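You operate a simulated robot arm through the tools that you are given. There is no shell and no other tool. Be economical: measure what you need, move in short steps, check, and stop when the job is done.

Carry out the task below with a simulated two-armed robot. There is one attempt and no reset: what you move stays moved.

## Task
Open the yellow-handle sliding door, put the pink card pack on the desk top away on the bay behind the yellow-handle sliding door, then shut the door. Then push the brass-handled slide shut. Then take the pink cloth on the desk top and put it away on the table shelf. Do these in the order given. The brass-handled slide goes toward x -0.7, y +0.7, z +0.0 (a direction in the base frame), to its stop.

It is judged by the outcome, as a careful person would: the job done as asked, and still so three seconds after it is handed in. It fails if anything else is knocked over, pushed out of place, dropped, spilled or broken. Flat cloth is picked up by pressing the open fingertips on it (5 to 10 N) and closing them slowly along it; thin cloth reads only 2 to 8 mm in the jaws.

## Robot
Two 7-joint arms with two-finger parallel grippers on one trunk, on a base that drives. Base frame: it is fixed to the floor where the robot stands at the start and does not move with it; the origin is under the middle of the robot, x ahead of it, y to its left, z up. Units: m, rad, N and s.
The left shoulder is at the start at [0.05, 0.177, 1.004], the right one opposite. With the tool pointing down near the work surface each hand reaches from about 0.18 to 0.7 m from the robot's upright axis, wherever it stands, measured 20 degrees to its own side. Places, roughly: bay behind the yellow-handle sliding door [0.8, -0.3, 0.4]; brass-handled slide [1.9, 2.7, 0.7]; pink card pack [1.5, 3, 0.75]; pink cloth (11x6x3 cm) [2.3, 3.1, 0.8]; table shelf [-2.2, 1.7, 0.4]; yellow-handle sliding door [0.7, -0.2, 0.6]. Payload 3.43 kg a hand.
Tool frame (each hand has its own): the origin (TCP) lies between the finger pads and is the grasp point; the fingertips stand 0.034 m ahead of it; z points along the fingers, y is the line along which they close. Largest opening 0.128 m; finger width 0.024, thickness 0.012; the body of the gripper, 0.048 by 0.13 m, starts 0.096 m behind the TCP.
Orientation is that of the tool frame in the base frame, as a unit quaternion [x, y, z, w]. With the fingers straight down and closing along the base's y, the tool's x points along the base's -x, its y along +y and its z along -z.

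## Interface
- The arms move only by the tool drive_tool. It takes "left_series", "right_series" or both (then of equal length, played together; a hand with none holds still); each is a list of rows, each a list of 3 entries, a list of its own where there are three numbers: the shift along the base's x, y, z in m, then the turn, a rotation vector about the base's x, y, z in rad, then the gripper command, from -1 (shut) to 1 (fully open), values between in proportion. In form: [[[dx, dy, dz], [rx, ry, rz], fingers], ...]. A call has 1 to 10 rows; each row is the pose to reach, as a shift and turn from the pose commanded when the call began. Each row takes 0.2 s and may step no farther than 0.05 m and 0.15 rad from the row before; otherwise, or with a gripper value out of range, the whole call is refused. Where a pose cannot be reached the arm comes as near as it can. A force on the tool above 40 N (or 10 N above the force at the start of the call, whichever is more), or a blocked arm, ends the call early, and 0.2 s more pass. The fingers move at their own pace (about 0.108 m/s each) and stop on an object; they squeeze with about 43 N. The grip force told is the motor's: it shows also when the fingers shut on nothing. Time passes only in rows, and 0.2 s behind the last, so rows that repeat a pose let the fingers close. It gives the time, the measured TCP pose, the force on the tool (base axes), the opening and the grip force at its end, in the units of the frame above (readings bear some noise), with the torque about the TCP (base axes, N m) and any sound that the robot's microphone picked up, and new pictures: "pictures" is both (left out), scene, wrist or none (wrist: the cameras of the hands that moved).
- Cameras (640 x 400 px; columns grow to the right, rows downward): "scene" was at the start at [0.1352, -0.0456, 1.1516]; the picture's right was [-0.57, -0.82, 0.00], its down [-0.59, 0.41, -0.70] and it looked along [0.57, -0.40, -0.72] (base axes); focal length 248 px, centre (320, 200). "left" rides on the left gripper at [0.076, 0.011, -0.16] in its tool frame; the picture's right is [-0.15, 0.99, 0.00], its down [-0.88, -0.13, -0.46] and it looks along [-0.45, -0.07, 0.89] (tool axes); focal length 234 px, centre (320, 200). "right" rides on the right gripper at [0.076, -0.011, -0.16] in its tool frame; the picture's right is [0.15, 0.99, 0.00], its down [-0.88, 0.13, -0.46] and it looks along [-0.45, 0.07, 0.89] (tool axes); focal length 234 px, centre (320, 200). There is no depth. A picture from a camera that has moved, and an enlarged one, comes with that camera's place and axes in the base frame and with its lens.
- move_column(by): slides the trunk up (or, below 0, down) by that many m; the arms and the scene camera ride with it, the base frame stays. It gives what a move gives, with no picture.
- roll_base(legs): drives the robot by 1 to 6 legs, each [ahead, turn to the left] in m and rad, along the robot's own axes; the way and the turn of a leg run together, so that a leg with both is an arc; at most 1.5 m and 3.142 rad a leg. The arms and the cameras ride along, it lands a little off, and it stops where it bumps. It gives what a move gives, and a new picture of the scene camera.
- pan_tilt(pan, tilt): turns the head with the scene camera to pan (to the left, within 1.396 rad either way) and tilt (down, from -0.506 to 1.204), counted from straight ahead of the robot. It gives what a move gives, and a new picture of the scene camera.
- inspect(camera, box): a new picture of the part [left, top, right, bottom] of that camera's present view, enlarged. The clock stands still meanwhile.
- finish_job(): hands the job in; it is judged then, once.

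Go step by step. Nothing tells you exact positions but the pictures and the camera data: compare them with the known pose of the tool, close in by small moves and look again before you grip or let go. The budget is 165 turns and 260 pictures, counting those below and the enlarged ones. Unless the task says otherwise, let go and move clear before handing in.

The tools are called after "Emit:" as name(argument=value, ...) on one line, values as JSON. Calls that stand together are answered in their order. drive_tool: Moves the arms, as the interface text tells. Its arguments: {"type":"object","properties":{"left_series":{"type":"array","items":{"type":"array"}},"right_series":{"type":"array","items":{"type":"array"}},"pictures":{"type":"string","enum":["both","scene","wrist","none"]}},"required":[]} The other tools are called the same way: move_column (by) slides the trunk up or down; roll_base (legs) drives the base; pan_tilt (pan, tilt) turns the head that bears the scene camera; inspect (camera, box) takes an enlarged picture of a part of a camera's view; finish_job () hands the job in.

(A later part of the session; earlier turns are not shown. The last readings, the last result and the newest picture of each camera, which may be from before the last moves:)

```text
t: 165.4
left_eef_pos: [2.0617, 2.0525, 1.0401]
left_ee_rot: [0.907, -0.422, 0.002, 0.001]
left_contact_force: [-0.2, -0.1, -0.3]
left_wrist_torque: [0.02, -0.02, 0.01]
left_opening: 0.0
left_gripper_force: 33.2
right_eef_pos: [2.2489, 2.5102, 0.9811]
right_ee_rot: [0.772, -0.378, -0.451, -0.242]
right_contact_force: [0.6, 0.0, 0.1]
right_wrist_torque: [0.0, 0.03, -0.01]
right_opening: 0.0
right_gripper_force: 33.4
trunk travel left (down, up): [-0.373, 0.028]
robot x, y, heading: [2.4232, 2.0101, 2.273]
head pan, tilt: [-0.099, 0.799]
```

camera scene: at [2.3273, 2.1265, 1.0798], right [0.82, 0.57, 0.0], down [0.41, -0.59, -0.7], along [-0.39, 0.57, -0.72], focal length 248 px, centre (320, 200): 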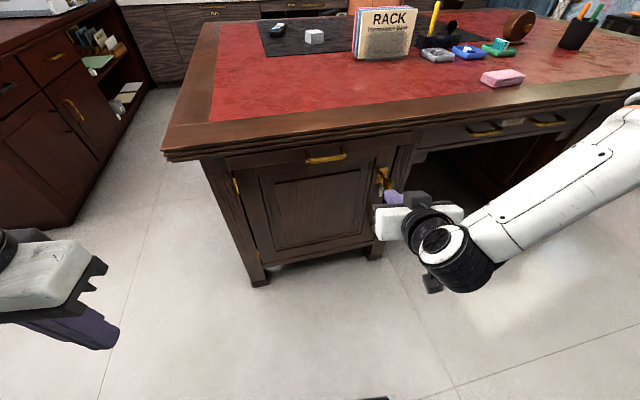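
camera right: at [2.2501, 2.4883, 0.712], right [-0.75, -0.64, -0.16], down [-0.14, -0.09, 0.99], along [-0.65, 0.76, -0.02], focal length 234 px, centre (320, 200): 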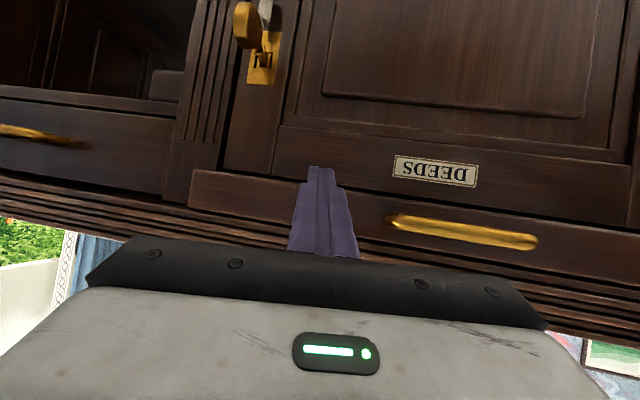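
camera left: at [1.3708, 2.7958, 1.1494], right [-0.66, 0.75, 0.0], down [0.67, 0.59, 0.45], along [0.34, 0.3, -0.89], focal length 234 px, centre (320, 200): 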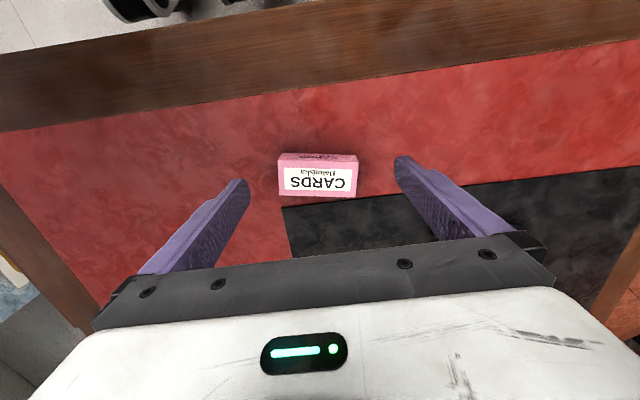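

Slide flush and shut. Now I drive along the desk's end toward the cloth.

Emit:
roll_base(legs=[[0, -1.08], [0.74, 0], [0, 1.3]])

Emit:
pan_tilt(pan=-0.2, tilt=0.8)

```text
t: 175.4
left_eef_pos: [2.3355, 2.664, 1.0387]
left_ee_rot: [0.948, -0.318, 0.001, 0.0]
left_contact_force: [0.2, -0.8, 0.0]
left_wrist_torque: [0.0, 0.01, -0.03]
left_opening: 0.0002
left_gripper_force: 32.6
right_eef_pos: [2.4157, 3.1536, 0.9825]
right_ee_rot: [0.808, -0.289, -0.476, -0.191]
right_contact_force: [0.7, -0.4, -0.6]
right_wrist_torque: [0.0, -0.02, -0.03]
right_opening: 0.0001
right_gripper_force: 32.9
trunk travel left (down, up): [-0.373, 0.028]
robot x, y, heading: [2.6958, 2.7021, 2.497]
head pan, tilt: [-0.099, 0.799]
camera scene: at [2.5779, 2.7972, 1.3498], right [0.68, 0.74, 0.0], down [0.53, -0.49, -0.7], along [-0.51, 0.47, -0.72], focal length 248 px, centre (320, 200)
```

scene: 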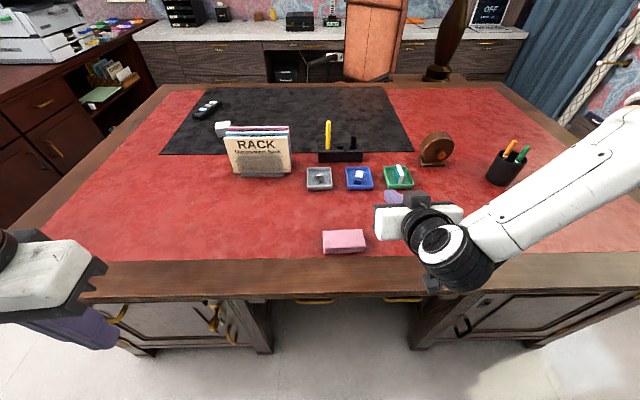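

```text
t: 176.0
left_eef_pos: [2.3359, 2.6644, 1.0397]
left_ee_rot: [0.949, -0.317, 0.001, 0.001]
left_contact_force: [-1.3, -0.1, -0.6]
left_wrist_torque: [-0.02, 0.02, 0.0]
left_opening: 0.0
left_gripper_force: 33.1
right_eef_pos: [2.4159, 3.153, 0.9813]
right_ee_rot: [0.809, -0.289, -0.475, -0.19]
right_contact_force: [0.1, -0.1, -0.5]
right_wrist_torque: [0.0, -0.02, 0.0]
right_opening: 0.0
right_gripper_force: 33.2
trunk travel left (down, up): [-0.373, 0.028]
robot x, y, heading: [2.6935, 2.7009, 2.497]
head pan, tilt: [-0.201, 0.799]
camera scene: at [2.5838, 2.803, 1.3498], right [0.75, 0.66, 0.0], down [0.48, -0.54, -0.7], along [-0.46, 0.52, -0.72], focal length 248 px, centre (320, 200)
```

scene: 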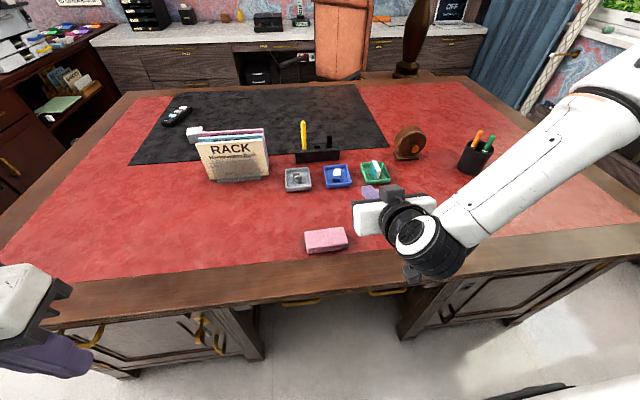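

The cloth lies at about [2.34, 3.10] with its long axis along (0.7, 0.7). To pick it across its short side with a tilted left hand, I'll reposition so it lies ahead-left of a robot facing +y.

Emit:
roll_base(legs=[[0, -1.75], [-0.26, 0], [0, 0.82]])

Emit:
pan_tilt(pan=0.1, tilt=0.7)

```text
t: 184.2
left_eef_pos: [2.262, 2.7895, 1.0389]
left_ee_rot: [-0.706, 0.708, -0.001, 0.0]
left_contact_force: [1.3, 0.5, 0.0]
left_wrist_torque: [-0.01, 0.0, -0.01]
left_opening: 0.0
left_gripper_force: 33.3
right_eef_pos: [2.7016, 3.0173, 0.9811]
right_ee_rot: [-0.594, 0.621, 0.339, 0.383]
right_contact_force: [1.2, 0.0, 0.8]
right_wrist_torque: [-0.01, 0.01, 0.0]
right_opening: 0.0001
right_gripper_force: 32.9
trunk travel left (down, up): [-0.373, 0.028]
robot x, y, heading: [2.5068, 2.5233, 1.57]
head pan, tilt: [-0.201, 0.799]
camera scene: at [2.5205, 2.6732, 1.3498], right [0.98, -0.2, 0.0], down [-0.14, -0.7, -0.7], along [0.14, 0.68, -0.72], focal length 248 px, centre (320, 200)
```

scene: 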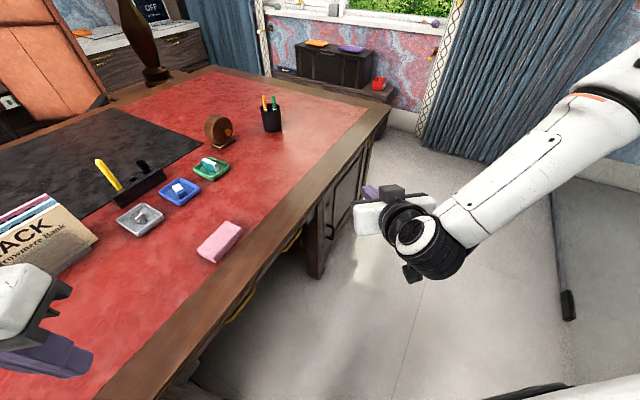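

```text
t: 185.1
left_eef_pos: [2.2617, 2.7885, 1.0382]
left_ee_rot: [-0.706, 0.708, -0.001, 0.0]
left_contact_force: [0.1, -0.6, 0.7]
left_wrist_torque: [0.0, 0.02, 0.02]
left_opening: 0.0001
left_gripper_force: 32.9
right_eef_pos: [2.702, 3.018, 0.9797]
right_ee_rot: [-0.594, 0.621, 0.339, 0.383]
right_contact_force: [-0.4, 0.7, -0.3]
right_wrist_torque: [-0.02, 0.0, -0.02]
right_opening: 0.0
right_gripper_force: 33.3
trunk travel left (down, up): [-0.373, 0.028]
robot x, y, heading: [2.5072, 2.5255, 1.57]
head pan, tilt: [0.099, 0.7]
camera scene: at [2.4963, 2.6788, 1.358], right [1.0, 0.1, 0.0], down [0.06, -0.64, -0.76], along [-0.07, 0.76, -0.64], focal length 248 px, centre (320, 200)
```

scene: 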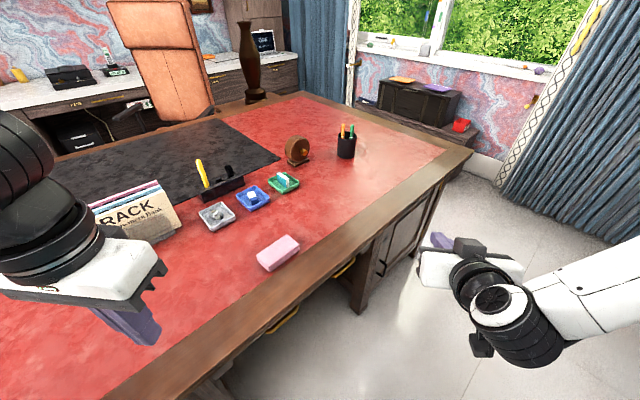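

Cloth confirmed at [2.334, 3.11]. I'll swing the left hand to a 45° tilted pose, pointing along the cloth's long axis, with fingers open.

Emit:
drive_tool(left_series=[[[0.0, 0.03, 0], [0.093, -0.0385, -0.093], -1], [[0.0, 0.06, 0], [0.186, -0.077, -0.186], 0], [[0.0, 0.09, 0], [0.279, -0.1155, -0.279], 1], [[0.0, 0.12, -0.02], [0.372, -0.154, -0.372], 1], [[0.0, 0.155, -0.05], [0.465, -0.1925, -0.465], 1], [[0.0, 0.19, -0.08], [0.558, -0.231, -0.558], 1], [[0.003, 0.22, -0.11], [0.651, -0.2695, -0.651], 1], [[0.005, 0.25, -0.138], [0.744, -0.308, -0.744], 1]])

```text
t: 186.8
left_eef_pos: [2.2677, 3.04, 0.8997]
left_ee_rot: [-0.352, 0.854, 0.146, 0.354]
left_contact_force: [-0.5, -0.7, -0.6]
left_wrist_torque: [0.0, 0.04, -0.01]
left_opening: 0.1279
left_gripper_force: 0.0
right_eef_pos: [2.7001, 3.0176, 0.9806]
right_ee_rot: [-0.595, 0.62, 0.339, 0.382]
right_contact_force: [0.0, 0.6, -0.8]
right_wrist_torque: [0.01, 0.03, 0.0]
right_opening: 0.0001
right_gripper_force: 32.4
trunk travel left (down, up): [-0.373, 0.028]
robot x, y, heading: [2.5045, 2.521, 1.569]
head pan, tilt: [0.099, 0.7]
camera scene: at [2.496, 2.6793, 1.3579], right [1.0, 0.1, 0.0], down [0.06, -0.64, -0.76], along [-0.07, 0.76, -0.64], focal length 248 px, centre (320, 200)
camera left: at [2.1412, 2.9306, 0.9592], right [-0.62, 0.77, 0.1], down [0.31, 0.12, 0.94], along [0.72, 0.62, -0.31], focal length 234 px, centre (320, 200)
```

scene: 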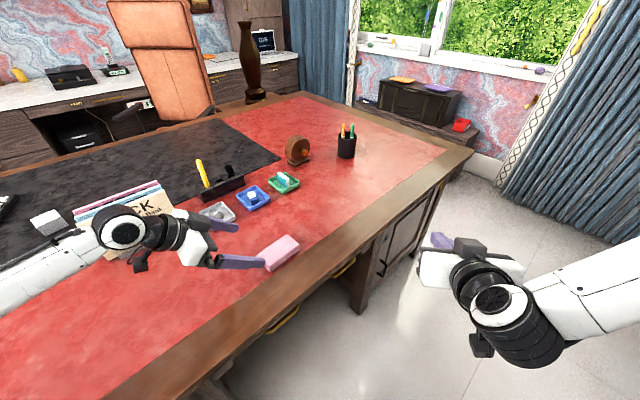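
left: 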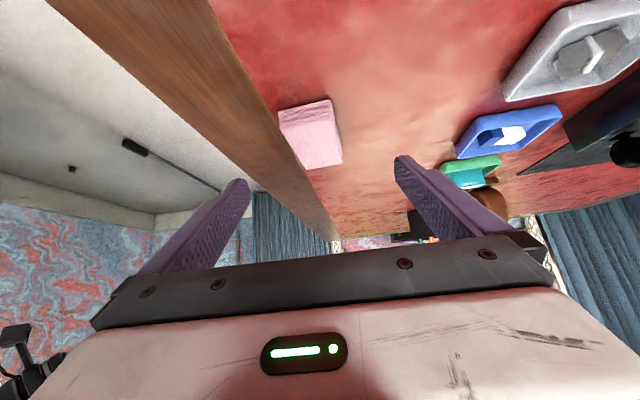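

The cloth sits between the open fingers. I'll descend along the tool axis to straddle it.

Emit:
drive_tool(left_series=[[[0.02, 0.02, -0.03], [0, 0, 0], 1], [[0.04, 0.04, -0.06], [0, 0, 0], 1], [[0.055, 0.055, -0.08], [0, 0, 0], 0.7]])

```text
t: 187.7
left_eef_pos: [2.3214, 3.0952, 0.8192]
left_ee_rot: [-0.352, 0.855, 0.146, 0.352]
left_contact_force: [-0.1, -0.4, -0.3]
left_wrist_torque: [-0.05, -0.02, 0.0]
left_opening: 0.1089
left_gripper_force: 0.0
right_eef_pos: [2.7036, 3.0178, 0.9806]
right_ee_rot: [-0.593, 0.621, 0.339, 0.383]
right_contact_force: [0.6, -0.2, -0.5]
right_wrist_torque: [0.01, -0.04, -0.02]
right_opening: 0.0001
right_gripper_force: 32.5
trunk travel left (down, up): [-0.373, 0.028]
robot x, y, heading: [2.5105, 2.52, 1.564]
head pan, tilt: [0.099, 0.7]
camera scene: at [2.4964, 2.6791, 1.358], right [1.0, 0.1, 0.0], down [0.06, -0.64, -0.76], along [-0.07, 0.76, -0.64], focal length 248 px, centre (320, 200)
camera left: at [2.1959, 2.9853, 0.8803], right [-0.62, 0.77, 0.11], down [0.31, 0.12, 0.94], along [0.72, 0.62, -0.31], focal length 234 px, centre (320, 200)
```

scene: 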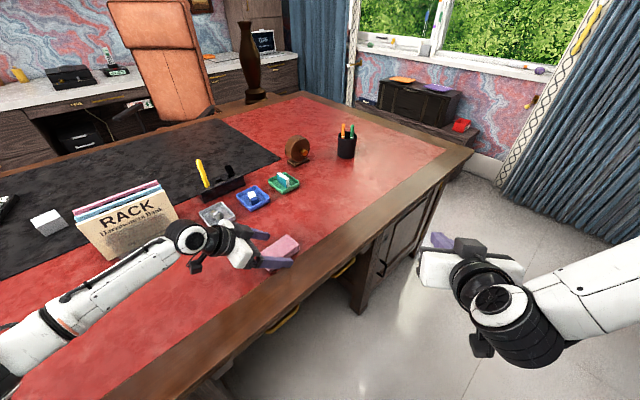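
left: 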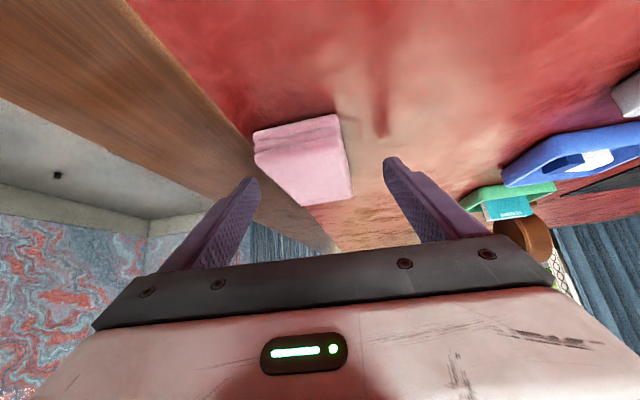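

Well straddled. I'll go down and forward a few millimetres, then close slowly.

Emit:
drive_tool(left_series=[[[0.006, 0.006, -0.007], [0, 0, 0], 0.6], [[0.006, 0.006, -0.007], [0, 0, 0], 0.3], [[0.006, 0.006, -0.007], [0, 0, 0], 0.1], [[0.006, 0.006, -0.007], [0, 0, 0], -0.1], [[0.006, 0.006, -0.007], [0, 0, 0], -0.4], [[0.006, 0.006, -0.007], [0, 0, 0], -0.7], [[0.006, 0.006, -0.007], [0, 0, 0], -1], [[0.006, 0.006, -0.007], [0, 0, 0], -1]])

```text
t: 189.4
left_eef_pos: [2.3291, 3.1008, 0.8143]
left_ee_rot: [-0.353, 0.854, 0.146, 0.353]
left_contact_force: [0.6, 0.8, 0.3]
left_wrist_torque: [0.02, -0.06, 0.02]
left_opening: 0.0589
left_gripper_force: 42.9
right_eef_pos: [2.7008, 3.0179, 0.9812]
right_ee_rot: [-0.594, 0.621, 0.339, 0.382]
right_contact_force: [0.1, 0.1, 0.7]
right_wrist_torque: [0.03, -0.01, -0.02]
right_opening: 0.0001
right_gripper_force: 33.4
trunk travel left (down, up): [-0.373, 0.028]
robot x, y, heading: [2.5057, 2.5261, 1.573]
head pan, tilt: [0.099, 0.7]
camera scene: at [2.4963, 2.6788, 1.358], right [1.0, 0.1, 0.0], down [0.06, -0.64, -0.77], along [-0.07, 0.76, -0.64], focal length 248 px, centre (320, 200)
camera left: at [2.2019, 2.9908, 0.8735], right [-0.62, 0.77, 0.1], down [0.31, 0.12, 0.94], along [0.72, 0.62, -0.31], focal length 234 px, centre (320, 200)
```

scene: 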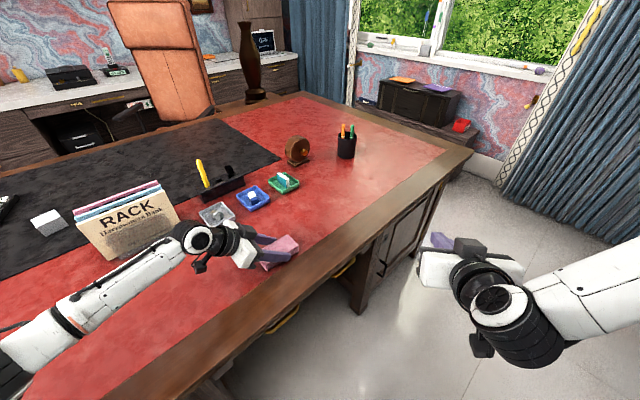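
left: 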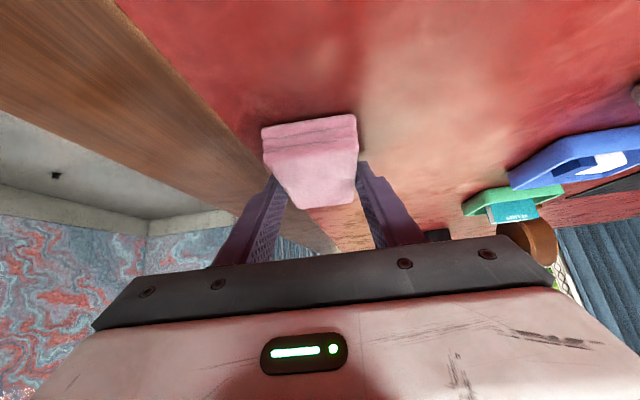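

The cloth is gripped. I'll lift it straight up and draw it back.

Emit:
drive_tool(left_series=[[[0, 0, 0.03], [0, 0, 0], -1], [[0, 0, 0.07], [0, 0, 0], -1], [[0, -0.01, 0.11], [0, 0, 0], -1], [[0, -0.04, 0.14], [0, 0, 0.1], -1], [[0, -0.08, 0.16], [0, 0, 0.2], -1], [[0, -0.12, 0.17], [0, 0, 0.3], -1], [[0, -0.16, 0.17], [0, 0, 0.4], -1], [[0, -0.19, 0.17], [0, 0, 0.5], -1]])

```text
t: 191.2
left_eef_pos: [2.3311, 2.9518, 0.9737]
left_ee_rot: [-0.554, 0.74, 0.23, 0.304]
left_contact_force: [0.3, -0.2, -0.3]
left_wrist_torque: [0.0, 0.0, 0.02]
left_opening: 0.0588
left_gripper_force: 43.2
left hand out of reach, approached as far as the arm can: row 7, 8
right_eef_pos: [2.7013, 3.0185, 0.9818]
right_ee_rot: [-0.594, 0.621, 0.34, 0.383]
right_contact_force: [0.1, 0.5, -0.9]
right_wrist_torque: [0.02, -0.03, 0.0]
right_opening: 0.0
right_gripper_force: 33.2
trunk travel left (down, up): [-0.373, 0.028]
robot x, y, heading: [2.5036, 2.527, 1.566]
head pan, tilt: [0.099, 0.7]
camera scene: at [2.4965, 2.679, 1.358], right [1.0, 0.1, 0.0], down [0.06, -0.64, -0.76], along [-0.07, 0.76, -0.64], focal length 248 px, centre (320, 200)
camera left: at [2.2726, 2.7951, 1.0337], right [-0.92, 0.38, 0.11], down [0.21, 0.25, 0.94], along [0.33, 0.89, -0.31], focal length 234 px, centre (320, 200)
```

scene: 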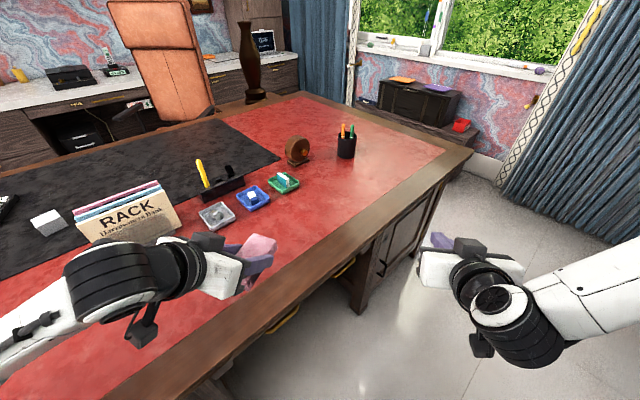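
left: 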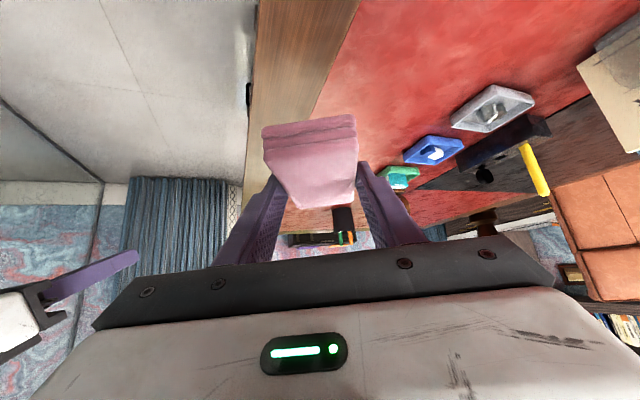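

Cloth held securely. Now I drive out of the corridor in reverse and across toward the table with the shelf.

Emit:
roll_base(legs=[[0, -0.77], [-1.1, 0], [-1.15, 0], [0, -0.5], [-1.38, 0], [0, 2.2]])

Emit:
pan_tilt(pan=0.0, tilt=0.4)

```text
t: 208.8
left_eef_pos: [0.7962, 1.0691, 0.9752]
left_ee_rot: [0.007, 0.924, -0.004, 0.383]
left_contact_force: [0.9, 0.5, -0.6]
left_wrist_torque: [0.0, 0.0, -0.01]
left_opening: 0.0589
left_gripper_force: 43.2
right_eef_pos: [0.9621, 0.7324, 0.9837]
right_ee_rot: [-0.098, 0.853, 0.04, 0.511]
right_contact_force: [0.2, 0.0, 0.4]
right_wrist_torque: [0.0, -0.01, -0.03]
right_opening: 0.0003
right_gripper_force: 33.1
trunk travel left (down, up): [-0.373, 0.028]
robot x, y, heading: [0.4463, 0.7372, 0.276]
head pan, tilt: [0.099, 0.7]
stopped in leg 5: the robot was blocked; the commanded pose is now the measured one
camera scene: at [0.5899, 0.7903, 1.3585], right [0.37, -0.93, 0.0], down [-0.6, -0.24, -0.77], along [0.71, 0.28, -0.64], focal length 248 px, centre (320, 200)
```

scene: 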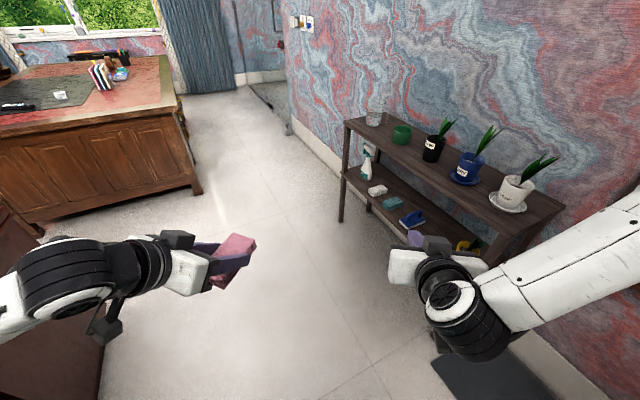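

```text
t: 209.6
left_eef_pos: [0.7994, 1.0684, 0.9741]
left_ee_rot: [0.005, 0.924, -0.004, 0.382]
left_contact_force: [0.7, 0.0, -1.3]
left_wrist_torque: [-0.02, 0.0, -0.01]
left_opening: 0.0587
left_gripper_force: 42.6
right_eef_pos: [0.9641, 0.7315, 0.9813]
right_ee_rot: [-0.098, 0.854, 0.04, 0.51]
right_contact_force: [-0.1, 0.8, -0.2]
right_wrist_torque: [0.04, -0.03, 0.01]
right_opening: 0.0
right_gripper_force: 33.0
trunk travel left (down, up): [-0.373, 0.028]
robot x, y, heading: [0.4527, 0.7419, 0.278]
head pan, tilt: [0.0, 0.4]
camera scene: at [0.6024, 0.7844, 1.3848], right [0.27, -0.96, 0.0], down [-0.37, -0.11, -0.92], along [0.89, 0.25, -0.39], focal length 248 px, centre (320, 200)
```

scene: 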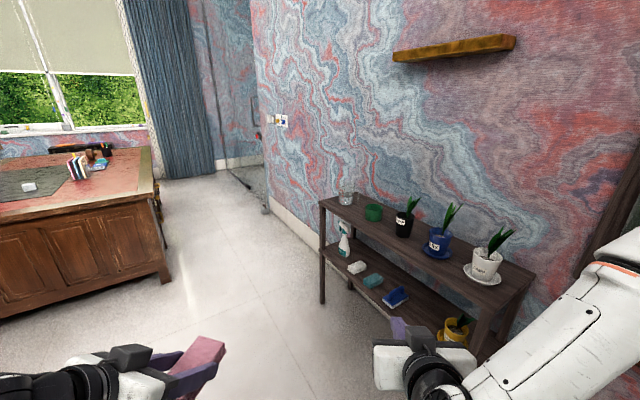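

The base was blocked again; probably the left elbow met the table on my left. I'll look there.

Emit:
pan_tilt(pan=1.39, tilt=0.5)

```text
t: 211.2
left_eef_pos: [0.7978, 1.0671, 0.9729]
left_ee_rot: [0.006, 0.925, -0.004, 0.381]
left_contact_force: [-0.1, -0.2, -1.1]
left_wrist_torque: [0.06, -0.01, -0.03]
left_opening: 0.0588
left_gripper_force: 42.9
right_eef_pos: [0.9637, 0.731, 0.9811]
right_ee_rot: [-0.098, 0.854, 0.04, 0.51]
right_contact_force: [1.0, -0.4, 0.1]
right_wrist_torque: [-0.02, -0.02, -0.01]
right_opening: 0.0
right_gripper_force: 33.2
trunk travel left (down, up): [-0.373, 0.028]
robot x, y, heading: [0.4502, 0.7415, 0.273]
head pan, tilt: [1.389, 0.499]
camera scene: at [0.5048, 0.8497, 1.3757], right [1.0, 0.09, 0.0], down [0.04, -0.48, -0.88], along [-0.08, 0.87, -0.48], focal length 248 px, centre (320, 200)
```

scene: 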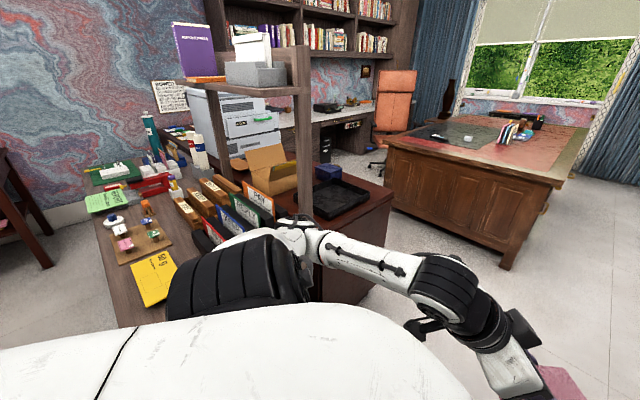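

My left elbow is up against the files/post of the near table. I'll move forward away from it, swing clockwise away from the table, and take a lower path.

Emit:
roll_base(legs=[[0.12, 0], [0, -2.475], [0.45, 0]])

Emit:
pan_tilt(pan=-1.3, tilt=0.4)

```text
t: 220.6
left_eef_pos: [0.2339, -0.0719, 0.9752]
left_ee_rot: [0.874, 0.301, -0.361, 0.123]
left_contact_force: [-0.3, 0.4, -0.5]
left_wrist_torque: [-0.02, 0.0, -0.02]
left_opening: 0.0589
left_gripper_force: 42.8
right_eef_pos: [-0.1065, 0.0875, 0.9813]
right_ee_rot: [0.772, 0.376, -0.468, 0.208]
right_contact_force: [0.4, 0.4, 0.3]
right_wrist_torque: [-0.05, 0.01, 0.01]
right_opening: 0.0
right_gripper_force: 32.8
trunk travel left (down, up): [-0.373, 0.028]
robot x, y, heading: [0.3009, 0.4016, -2.191]
head pan, tilt: [1.389, 0.499]
camera scene: at [0.3241, 0.2829, 1.3757], right [-0.72, -0.7, 0.0], down [-0.33, 0.34, -0.88], along [0.61, -0.63, -0.48], focal length 248 px, centre (320, 200)
```

scene: 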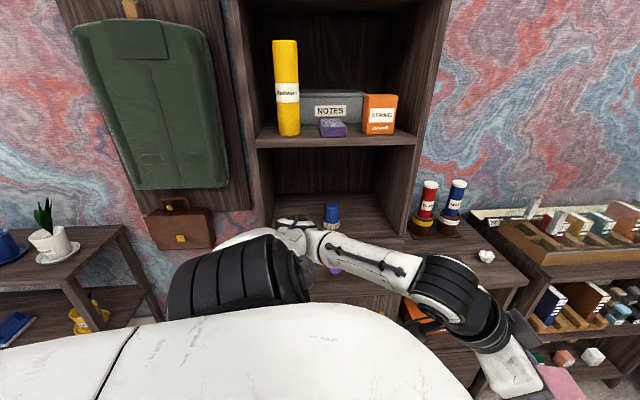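

```text
t: 222.9
left_eef_pos: [0.2343, -0.0717, 0.9739]
left_ee_rot: [0.874, 0.301, -0.361, 0.123]
left_contact_force: [-0.3, 0.3, -0.6]
left_wrist_torque: [-0.04, 0.03, 0.01]
left_opening: 0.0586
left_gripper_force: 42.8
right_eef_pos: [-0.1061, 0.0873, 0.982]
right_ee_rot: [0.773, 0.375, -0.468, 0.207]
right_contact_force: [-0.1, -0.6, 0.2]
right_wrist_torque: [0.02, 0.01, -0.01]
right_opening: 0.0
right_gripper_force: 32.5
trunk travel left (down, up): [-0.373, 0.028]
robot x, y, heading: [0.3047, 0.4065, -2.189]
head pan, tilt: [-1.3, 0.4]
camera scene: at [0.1738, 0.3799, 1.3849], right [0.34, 0.94, 0.0], down [0.37, -0.13, -0.92], along [-0.87, 0.31, -0.39], focal length 248 px, centre (320, 200)
```

scene: 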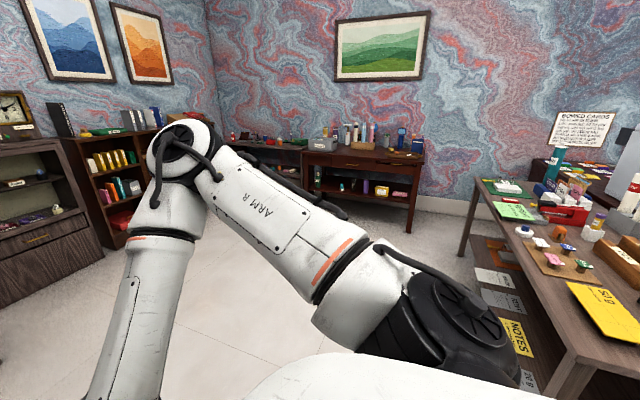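

I see the target: a brown table with a lower shelf against the far-left wall, near [-2.2, 1.7]. I'll drive to a staging spot in front of it, well clear of the near table.

Emit:
roll_base(legs=[[0.2, 0], [0, -1.29], [0.85, 0], [0.8, 0], [0, -0.45]])

Emit:
pan_tilt(pan=0.0, tilt=0.6)

```text
t: 237.0
left_eef_pos: [-1.8207, 0.9368, 0.9741]
left_ee_rot: [0.792, -0.475, -0.328, -0.198]
left_contact_force: [0.4, 0.2, -0.4]
left_wrist_torque: [0.01, -0.02, 0.01]
left_opening: 0.0588
left_gripper_force: 42.4
right_eef_pos: [-1.6054, 1.2444, 0.9818]
right_ee_rot: [0.785, -0.35, -0.459, -0.225]
right_contact_force: [0.6, -0.6, -1.0]
right_wrist_torque: [0.02, -0.01, 0.02]
right_opening: 0.0001
right_gripper_force: 32.6
trunk travel left (down, up): [-0.373, 0.028]
robot x, y, heading: [-1.3624, 0.7895, 2.351]
head pan, tilt: [-1.3, 0.4]
camera scene: at [-1.3668, 0.9184, 1.3848], right [0.87, -0.5, 0.0], down [-0.19, -0.34, -0.92], along [0.46, 0.8, -0.39], focal length 248 px, centre (320, 200)
```

scene: 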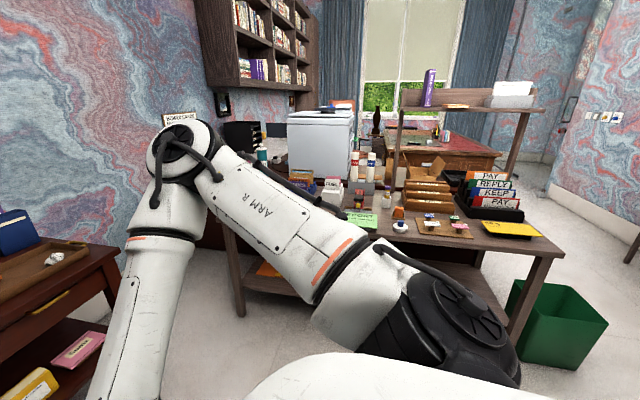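

```text
t: 238.5
left_eef_pos: [-1.8195, 0.9371, 0.9735]
left_ee_rot: [0.793, -0.475, -0.327, -0.198]
left_contact_force: [0.1, 0.5, -0.8]
left_wrist_torque: [0.0, -0.03, 0.02]
left_opening: 0.0591
left_gripper_force: 43.2
right_eef_pos: [-1.605, 1.2433, 0.9824]
right_ee_rot: [0.785, -0.351, -0.459, -0.225]
right_contact_force: [-0.4, 0.1, -0.1]
right_wrist_torque: [0.03, 0.06, 0.01]
right_opening: 0.0001
right_gripper_force: 33.0
trunk travel left (down, up): [-0.373, 0.028]
robot x, y, heading: [-1.3593, 0.7902, 2.351]
head pan, tilt: [0.0, 0.6]
camera scene: at [-1.4752, 0.9007, 1.3666], right [0.71, 0.7, 0.0], down [0.4, -0.4, -0.83], along [-0.58, 0.59, -0.56], focal length 248 px, centre (320, 200)
```

scene: 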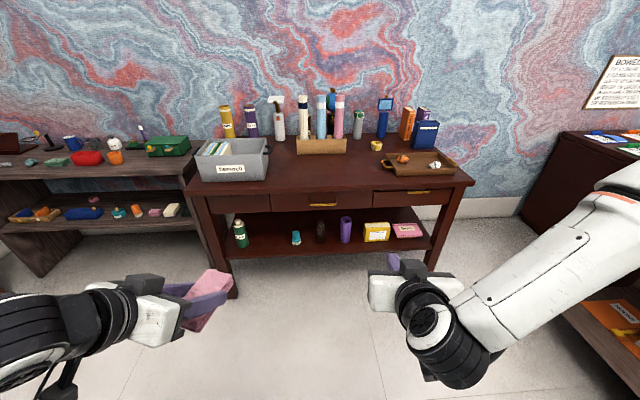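

I'm square to the table. Its lower shelf (z ≈ 0.3) has a free gap between the green bottle and the small teal item, around [-2.46, 1.46]. I'll pull the right hand in to vertical first and move closer.

Emit:
drive_tool(right_series=[[[0.012, -0.012, 0.006], [-0.1056, -0.088, 0], -1], [[0.025, -0.025, 0.012], [-0.211, -0.176, 0], -1], [[0.037, -0.037, 0.018], [-0.317, -0.264, 0], -1], [[0.05, -0.05, 0.025], [-0.422, -0.352, 0], -1], [[0.062, -0.062, 0.031], [-0.528, -0.44, 0], -1], [[0.075, -0.075, 0.037], [-0.634, -0.528, 0], -1], [[0.087, -0.087, 0.044], [-0.739, -0.616, 0], -1], [[0.1, -0.1, 0.05], [-0.845, -0.704, 0], -1]], pictures="none")

Emit:
roll_base(legs=[[0, 0.233], [0.35, 0], [0, -0.233]])

Emit:
inspect(camera="scene", box=[160, 180, 480, 380])

```text
t: 240.3
left_eef_pos: [-1.8204, 0.9365, 0.9743]
left_ee_rot: [0.793, -0.475, -0.327, -0.197]
left_contact_force: [0.4, -0.7, -0.4]
left_wrist_torque: [-0.03, 0.02, -0.03]
left_opening: 0.0587
left_gripper_force: 42.6
right_eef_pos: [-1.504, 1.1443, 1.0317]
right_ee_rot: [0.913, -0.407, 0.012, 0.007]
right_contact_force: [-0.8, -0.4, -0.7]
right_wrist_torque: [0.0, 0.0, -0.01]
right_opening: 0.0
right_gripper_force: 32.7
trunk travel left (down, up): [-0.373, 0.028]
robot x, y, heading: [-1.3617, 0.7868, 2.347]
head pan, tilt: [0.0, 0.6]
```

```text
t: 244.2
left_eef_pos: [-2.116, 1.1194, 0.9733]
left_ee_rot: [0.793, -0.475, -0.326, -0.197]
left_contact_force: [0.3, -0.8, -1.0]
left_wrist_torque: [-0.01, -0.02, -0.01]
left_opening: 0.0588
left_gripper_force: 42.8
right_eef_pos: [-1.8014, 1.3288, 1.0312]
right_ee_rot: [0.914, -0.407, 0.011, 0.006]
right_contact_force: [0.1, 0.7, -0.6]
right_wrist_torque: [0.01, 0.03, 0.02]
right_opening: 0.0
right_gripper_force: 33.4
trunk travel left (down, up): [-0.373, 0.028]
robot x, y, heading: [-1.6607, 0.9726, 2.356]
head pan, tilt: [0.0, 0.6]
camera scene: at [-1.7712, 1.0849, 1.3666], right [0.71, 0.7, 0.0], down [0.4, -0.4, -0.83], along [-0.58, 0.58, -0.56], focal length 248 px, centre (320, 200)
```

scene: 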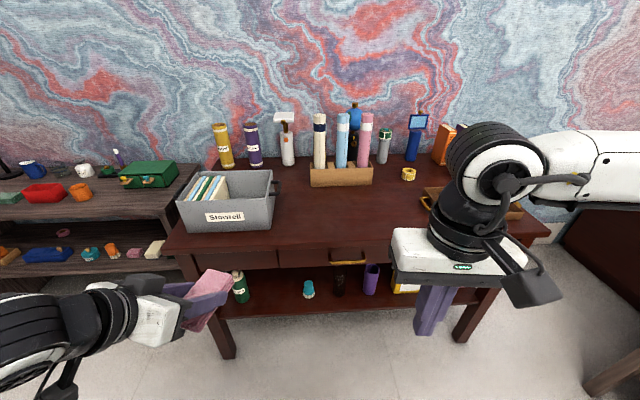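

```text
2.00 times, centred on (320, 280) of scene
camera zoom: at [-1.7712, 1.0849, 1.3666], right [0.71, 0.7, 0.0], down [0.4, -0.4, -0.83], along [-0.58, 0.58, -0.56], focal length 496 px, centre (320, 40)
```

zoom: 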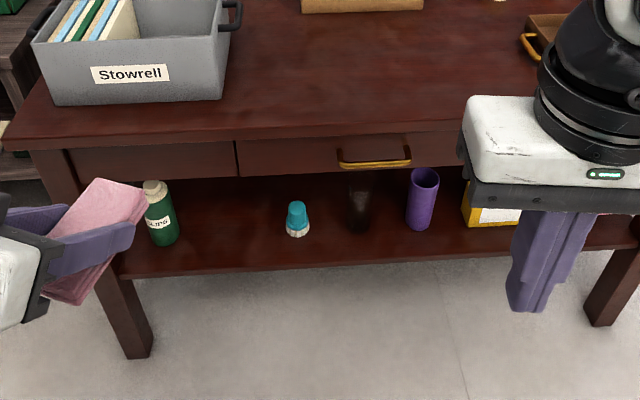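

With two views I now get shelf z ≈ 0.40, front edge at x-y ≈ -3.67, and the free spot at [-2.38, 1.42]. I'll lower the trunk and straighten the left hand toward the table.

Emit:
move_column(by=-0.33)

Emit:
drive_tool(left_series=[[[0, 0, -0.02], [0, 0, 0.1], -1], [[0, 0, -0.04], [0, 0, 0.2], -1], [[0, 0, -0.06], [0, 0, 0.298], -1]], pictures="none")

Emit:
roll_base(legs=[[0, 0.186], [0.2, 0], [0, -0.186]])

```text
t: 247.4
left_eef_pos: [-2.1164, 1.1196, 0.6433]
left_ee_rot: [0.793, -0.475, -0.327, -0.197]
left_contact_force: [0.5, 0.1, -1.3]
left_wrist_torque: [-0.03, -0.01, -0.03]
left_opening: 0.0589
left_gripper_force: 42.6
right_eef_pos: [-1.8033, 1.3279, 0.7017]
right_ee_rot: [0.913, -0.407, 0.012, 0.006]
right_contact_force: [0.5, 0.1, -0.7]
right_wrist_torque: [0.01, -0.01, 0.03]
right_opening: 0.0
right_gripper_force: 33.1
trunk travel left (down, up): [-0.043, 0.358]
robot x, y, heading: [-1.657, 0.9736, 2.358]
head pan, tilt: [0.0, 0.6]
```

```text
t: 248.2
left_eef_pos: [-2.1172, 1.1192, 0.5843]
left_ee_rot: [0.856, -0.349, -0.353, -0.146]
left_contact_force: [-0.2, -0.3, -0.2]
left_wrist_torque: [-0.01, -0.02, 0.02]
left_opening: 0.0589
left_gripper_force: 42.8
right_eef_pos: [-1.8008, 1.3275, 0.7004]
right_ee_rot: [0.913, -0.407, 0.011, 0.006]
right_contact_force: [0.4, 0.6, 0.5]
right_wrist_torque: [0.03, 0.01, 0.0]
right_opening: 0.0
right_gripper_force: 33.0
trunk travel left (down, up): [-0.043, 0.358]
robot x, y, heading: [-1.6566, 0.9703, 2.353]
head pan, tilt: [0.0, 0.6]
```

```text
t: 251.3
left_eef_pos: [-2.2803, 1.2337, 0.5836]
left_ee_rot: [0.855, -0.352, -0.352, -0.147]
left_contact_force: [0.1, 0.1, 0.1]
left_wrist_torque: [0.01, -0.02, 0.0]
left_opening: 0.0587
left_gripper_force: 43.8
right_eef_pos: [-1.9652, 1.4404, 0.7007]
right_ee_rot: [0.914, -0.407, 0.012, 0.006]
right_contact_force: [-0.1, 0.3, -0.1]
right_wrist_torque: [0.02, -0.01, 0.03]
right_opening: 0.0
right_gripper_force: 33.3
trunk travel left (down, up): [-0.043, 0.358]
robot x, y, heading: [-1.8207, 1.0837, 2.351]
head pan, tilt: [0.0, 0.6]
camera scene: at [-1.9357, 1.1976, 1.0366], right [0.71, 0.7, 0.0], down [0.4, -0.4, -0.83], along [-0.58, 0.59, -0.56], focal length 248 px, centre (320, 200)
```

scene: 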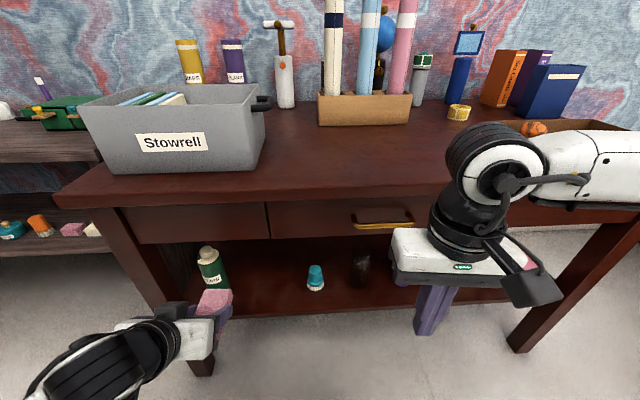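

The measurements agree (shelf z 0.40, gap centre [-2.38, 1.415]). I'll shift right to the gap's centre and feed the cloth in under the drawers.

Emit:
drive_tool(left_series=[[[0.02, 0.02, -0.01], [0, 0, 0], -1], [[0.041, 0.041, -0.02], [0, 0, 0], -1], [[0.016, 0.066, -0.045], [0, 0, 0], -1], [[-0.01, 0.092, -0.065], [0, 0, 0], -1], [[-0.036, 0.118, -0.085], [0, 0, 0], -1], [[-0.062, 0.144, -0.1], [0, 0, 0], -1], [[-0.082, 0.164, -0.11], [0, 0, 0], -1]])

```text
t: 252.9
left_eef_pos: [-2.3617, 1.3972, 0.4729]
left_ee_rot: [0.854, -0.353, -0.352, -0.149]
left_contact_force: [-0.2, -0.5, -1.2]
left_wrist_torque: [0.0, 0.01, 0.01]
left_opening: 0.0588
left_gripper_force: 42.6
right_eef_pos: [-1.9656, 1.4405, 0.7006]
right_ee_rot: [0.913, -0.407, 0.011, 0.006]
right_contact_force: [0.5, 0.6, -0.2]
right_wrist_torque: [0.0, 0.01, 0.01]
right_opening: 0.0
right_gripper_force: 33.3
trunk travel left (down, up): [-0.043, 0.358]
robot x, y, heading: [-1.823, 1.0815, 2.354]
head pan, tilt: [0.0, 0.6]
camera scene: at [-1.9357, 1.1975, 1.0366], right [0.71, 0.7, 0.0], down [0.4, -0.4, -0.83], along [-0.58, 0.59, -0.56], focal length 248 px, centre (320, 200)
camera left: at [-2.2529, 1.2716, 0.5333], right [-0.77, -0.63, 0.1], down [-0.12, 0.3, 0.94], along [-0.62, 0.72, -0.31], focal length 234 px, centre (320, 200)
```

scene: 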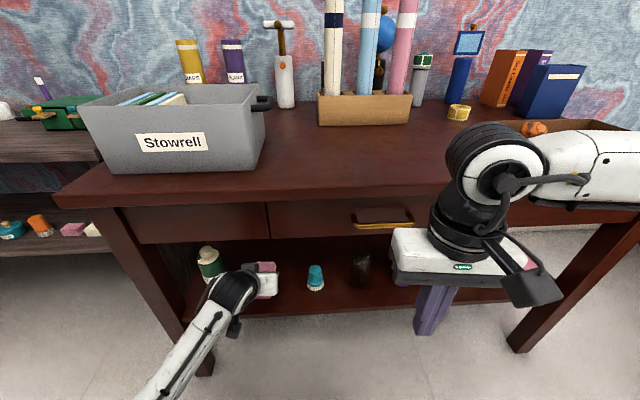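
left: 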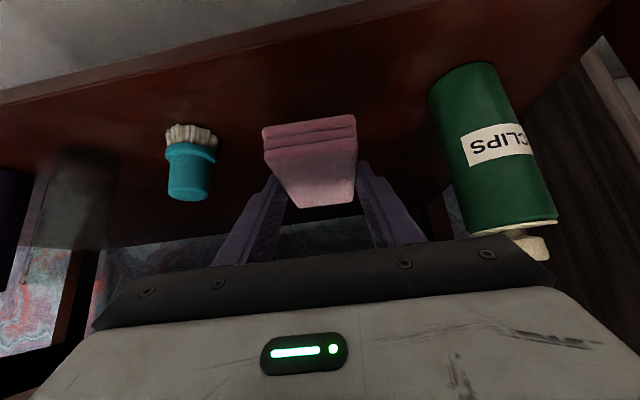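

The cloth hangs between the brush and the green bottle, inside the front edge. I'll shift a little to the right, away from the bottle, and lower until contact.

Emit:
drive_tool(left_series=[[[0.006, 0.01, -0.006], [0, 0, 0], -1], [[0.006, 0.012, -0.014], [0, 0, 0], -1], [[0.006, 0.012, -0.021], [0, 0, 0], -1], [[0.006, 0.012, -0.027], [0, 0, 0], -1], [[0.006, 0.012, -0.032], [0, 0, 0], -1]], pictures="wrist")

```text
t: 254.1
left_eef_pos: [-2.3578, 1.4086, 0.4404]
left_ee_rot: [0.855, -0.351, -0.353, -0.147]
left_contact_force: [0.1, 0.9, -1.0]
left_wrist_torque: [-0.03, -0.03, -0.01]
left_opening: 0.0587
left_gripper_force: 43.6
right_eef_pos: [-1.9661, 1.4402, 0.702]
right_ee_rot: [0.913, -0.407, 0.012, 0.006]
right_contact_force: [-0.2, 0.4, -0.1]
right_wrist_torque: [0.0, 0.01, -0.01]
right_opening: 0.0
right_gripper_force: 32.9
trunk travel left (down, up): [-0.043, 0.358]
robot x, y, heading: [-1.8229, 1.0816, 2.354]
head pan, tilt: [0.0, 0.6]
camera left: at [-2.2476, 1.2828, 0.501], right [-0.77, -0.63, 0.1], down [-0.12, 0.3, 0.94], along [-0.63, 0.71, -0.31], focal length 234 px, centre (320, 200)
```

left: 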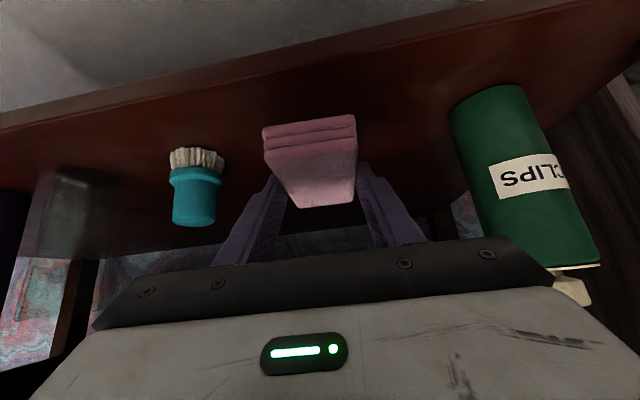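

No contact yet. I'll lower in small steps while shifting another centimetre from the bottle.

Emit:
drive_tool(left_series=[[[0.006, 0.006, 0], [0, 0, 0], -1], [[0.01, 0.01, -0.004], [0, 0, 0], -1], [[0.01, 0.01, -0.008], [0, 0, 0], -1], [[0.01, 0.01, -0.012], [0, 0, 0], -1], [[0.01, 0.01, -0.015], [0, 0, 0], -1]], pictures="wrist")

```text
t: 255.3
left_eef_pos: [-2.3467, 1.4191, 0.4262]
left_ee_rot: [0.855, -0.352, -0.352, -0.148]
left_contact_force: [-0.3, 0.5, -0.1]
left_wrist_torque: [-0.02, 0.0, -0.01]
left_opening: 0.0587
left_gripper_force: 42.3
right_eef_pos: [-1.9656, 1.4402, 0.7018]
right_ee_rot: [0.913, -0.407, 0.012, 0.006]
right_contact_force: [0.2, -0.4, 0.3]
right_wrist_torque: [0.01, -0.03, -0.01]
right_opening: 0.0
right_gripper_force: 33.3
trunk travel left (down, up): [-0.043, 0.358]
robot x, y, heading: [-1.8228, 1.0834, 2.355]
head pan, tilt: [0.0, 0.6]
camera left: at [-2.2377, 1.293, 0.4865], right [-0.77, -0.63, 0.1], down [-0.12, 0.3, 0.94], along [-0.63, 0.72, -0.31], focal length 234 px, centre (320, 200)
```

left: 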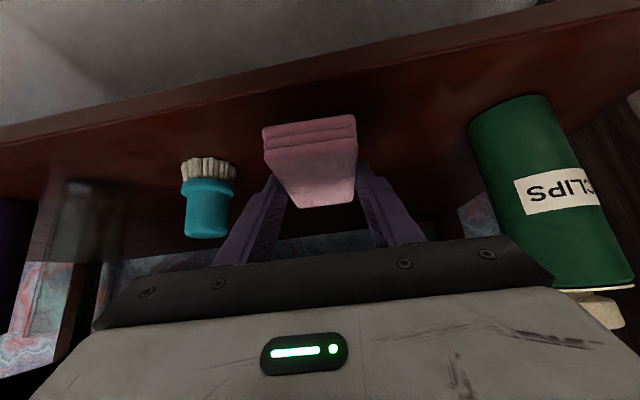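

Emit:
drive_tool(left_series=[[[-0.003, -0.003, -0.004], [0, 0, 0], -1], [[-0.003, -0.003, -0.008], [0, 0, 0], -1], [[-0.003, -0.003, -0.012], [0, 0, 0], -1], [[-0.003, -0.003, -0.016], [0, 0, 0], -1]], pictures="wrist")

```text
t: 256.3
left_eef_pos: [-2.3495, 1.4148, 0.4106]
left_ee_rot: [0.855, -0.352, -0.353, -0.146]
left_contact_force: [0.0, 0.7, 0.0]
left_wrist_torque: [-0.02, -0.03, 0.02]
left_opening: 0.0587
left_gripper_force: 42.8
right_eef_pos: [-1.9651, 1.4405, 0.7025]
right_ee_rot: [0.913, -0.408, 0.012, 0.006]
right_contact_force: [0.7, -0.6, 1.4]
right_wrist_torque: [-0.01, -0.02, -0.01]
right_opening: 0.0
right_gripper_force: 32.9
trunk travel left (down, up): [-0.043, 0.358]
robot x, y, heading: [-1.8232, 1.0851, 2.355]
head pan, tilt: [0.0, 0.6]
camera left: at [-2.2406, 1.2897, 0.4701], right [-0.77, -0.63, 0.1], down [-0.12, 0.3, 0.94], along [-0.63, 0.72, -0.31], focal length 234 px, centre (320, 200)
```

left: 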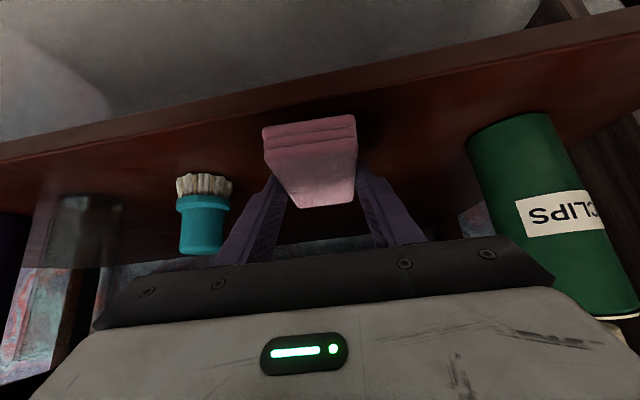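

Close to touching, judging by the shadow. A few more small steps.

Emit:
drive_tool(left_series=[[[0, 0, -0.004], [0, 0, 0], -1], [[0, 0, -0.008], [0, 0, 0], -1], [[0, 0, -0.012], [0, 0, 0], -1], [[0, 0, -0.016], [0, 0, 0], -1]], pictures="wrist")

```text
t: 257.3
left_eef_pos: [-2.3509, 1.4162, 0.3953]
left_ee_rot: [0.854, -0.352, -0.353, -0.147]
left_contact_force: [0.7, 0.1, 1.4]
left_wrist_torque: [-0.11, 0.0, 0.03]
left_opening: 0.0587
left_gripper_force: 42.4
right_eef_pos: [-1.9655, 1.4398, 0.7009]
right_ee_rot: [0.914, -0.406, 0.012, 0.006]
right_contact_force: [-0.4, -0.3, 0.6]
right_wrist_torque: [0.02, 0.02, 0.02]
right_opening: 0.0
right_gripper_force: 33.0
trunk travel left (down, up): [-0.043, 0.358]
robot x, y, heading: [-1.8221, 1.0853, 2.353]
head pan, tilt: [0.0, 0.6]
camera left: at [-2.2407, 1.2901, 0.4546], right [-0.77, -0.63, 0.1], down [-0.12, 0.3, 0.95], along [-0.63, 0.72, -0.31], focal length 234 px, centre (320, 200)
```

left: 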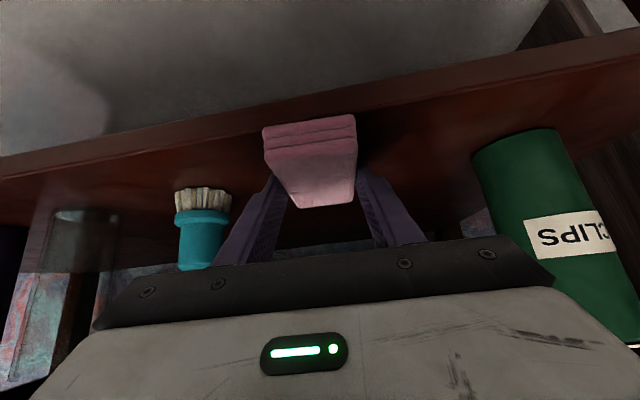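

Just touching, but the cloth's near end is close to the front edge. I'll lift slightly, move 3 cm deeper and set it down.

Emit:
drive_tool(left_series=[[[0, 0, 0.01], [0, 0, 0], -1], [[-0.011, 0.011, 0.01], [0, 0, 0], -1], [[-0.022, 0.022, 0.01], [0, 0, 0], -1], [[-0.022, 0.022, 0.004], [0, 0, 0], -1], [[-0.022, 0.022, -0.002], [0, 0, 0], -1], [[-0.022, 0.022, -0.007], [0, 0, 0], -1]], pictures="wrist")

```text
t: 258.7
left_eef_pos: [-2.3731, 1.4394, 0.3941]
left_ee_rot: [0.852, -0.351, -0.358, -0.149]
left_contact_force: [5.8, -8.9, 25.3]
left_wrist_torque: [-0.86, -0.42, 0.02]
left_opening: 0.0588
left_gripper_force: 43.2
right_eef_pos: [-1.9652, 1.4398, 0.7023]
right_ee_rot: [0.913, -0.407, 0.01, 0.007]
right_contact_force: [-0.5, -0.7, -0.3]
right_wrist_torque: [0.01, 0.0, 0.02]
right_opening: 0.0
right_gripper_force: 33.4
trunk travel left (down, up): [-0.043, 0.358]
robot x, y, heading: [-1.8249, 1.0836, 2.354]
head pan, tilt: [0.0, 0.6]
camera left: at [-2.2637, 1.3138, 0.452], right [-0.77, -0.63, 0.1], down [-0.12, 0.29, 0.95], along [-0.63, 0.72, -0.3], focal length 234 px, centre (320, 200)
```

left: 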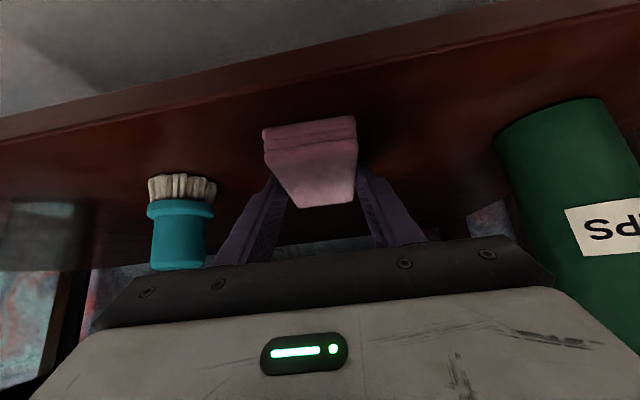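

The cloth is on the shelf. I'll ease off, open, and back out along the tool axis.

Emit:
drive_tool(left_series=[[[0, 0, 0.005], [0, 0, 0], -1], [[0, 0, 0.005], [0, 0, 0], 0.2], [[0, 0, 0.005], [0, 0, 0], 0.35], [[0.01, -0.01, 0.018], [0, 0, 0], 0.35], [[0.03, -0.03, 0.044], [0, 0, 0], 0.35], [[0.055, -0.055, 0.07], [0, 0, 0], 0.35], [[0.085, -0.085, 0.085], [0, 0, 0], 0.35]])

```text
t: 260.5
left_eef_pos: [-2.3223, 1.3441, 0.4913]
left_ee_rot: [0.843, -0.354, -0.385, -0.125]
left_contact_force: [0.5, 0.6, 0.0]
left_wrist_torque: [0.0, -0.01, -0.02]
left_opening: 0.0864
left_gripper_force: 0.1
right_eef_pos: [-1.9647, 1.4415, 0.7014]
right_ee_rot: [0.913, -0.407, 0.011, 0.007]
right_contact_force: [-0.4, 0.3, 0.6]
right_wrist_torque: [-0.03, 0.02, -0.04]
right_opening: 0.0
right_gripper_force: 33.4
trunk travel left (down, up): [-0.043, 0.358]
robot x, y, heading: [-1.8228, 1.0845, 2.354]
head pan, tilt: [0.0, 0.6]
stopped in row 7 (left hand): the arm was blocked; the commanded pose is now the measured one
camera scene: at [-1.934, 1.1986, 1.0376], right [0.71, 0.7, 0.0], down [0.4, -0.4, -0.83], along [-0.58, 0.58, -0.56], focal length 248 px, centre (320, 200)
camera left: at [-2.2061, 1.2211, 0.5439], right [-0.75, -0.64, 0.17], down [-0.05, 0.31, 0.95], along [-0.66, 0.7, -0.27], focal length 234 px, centre (320, 200)
```

scene: 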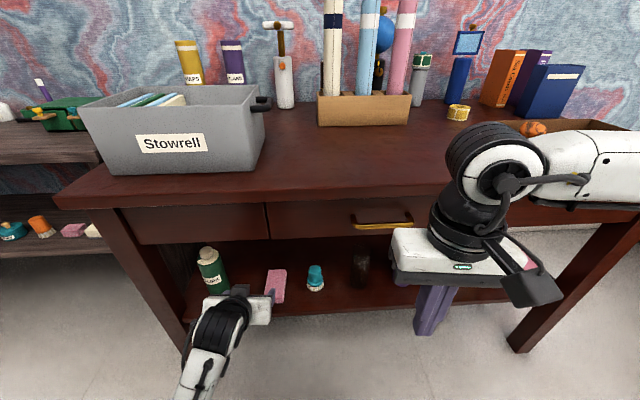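
left: 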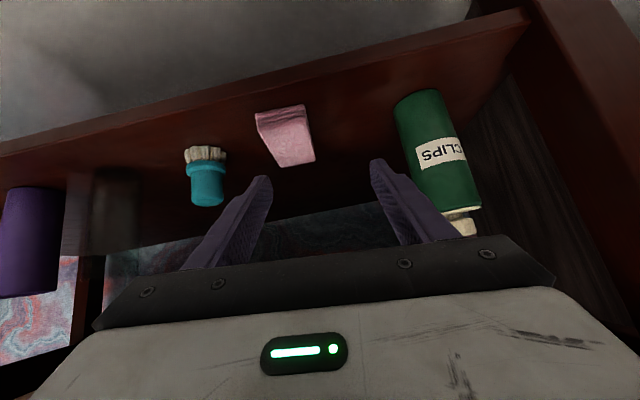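

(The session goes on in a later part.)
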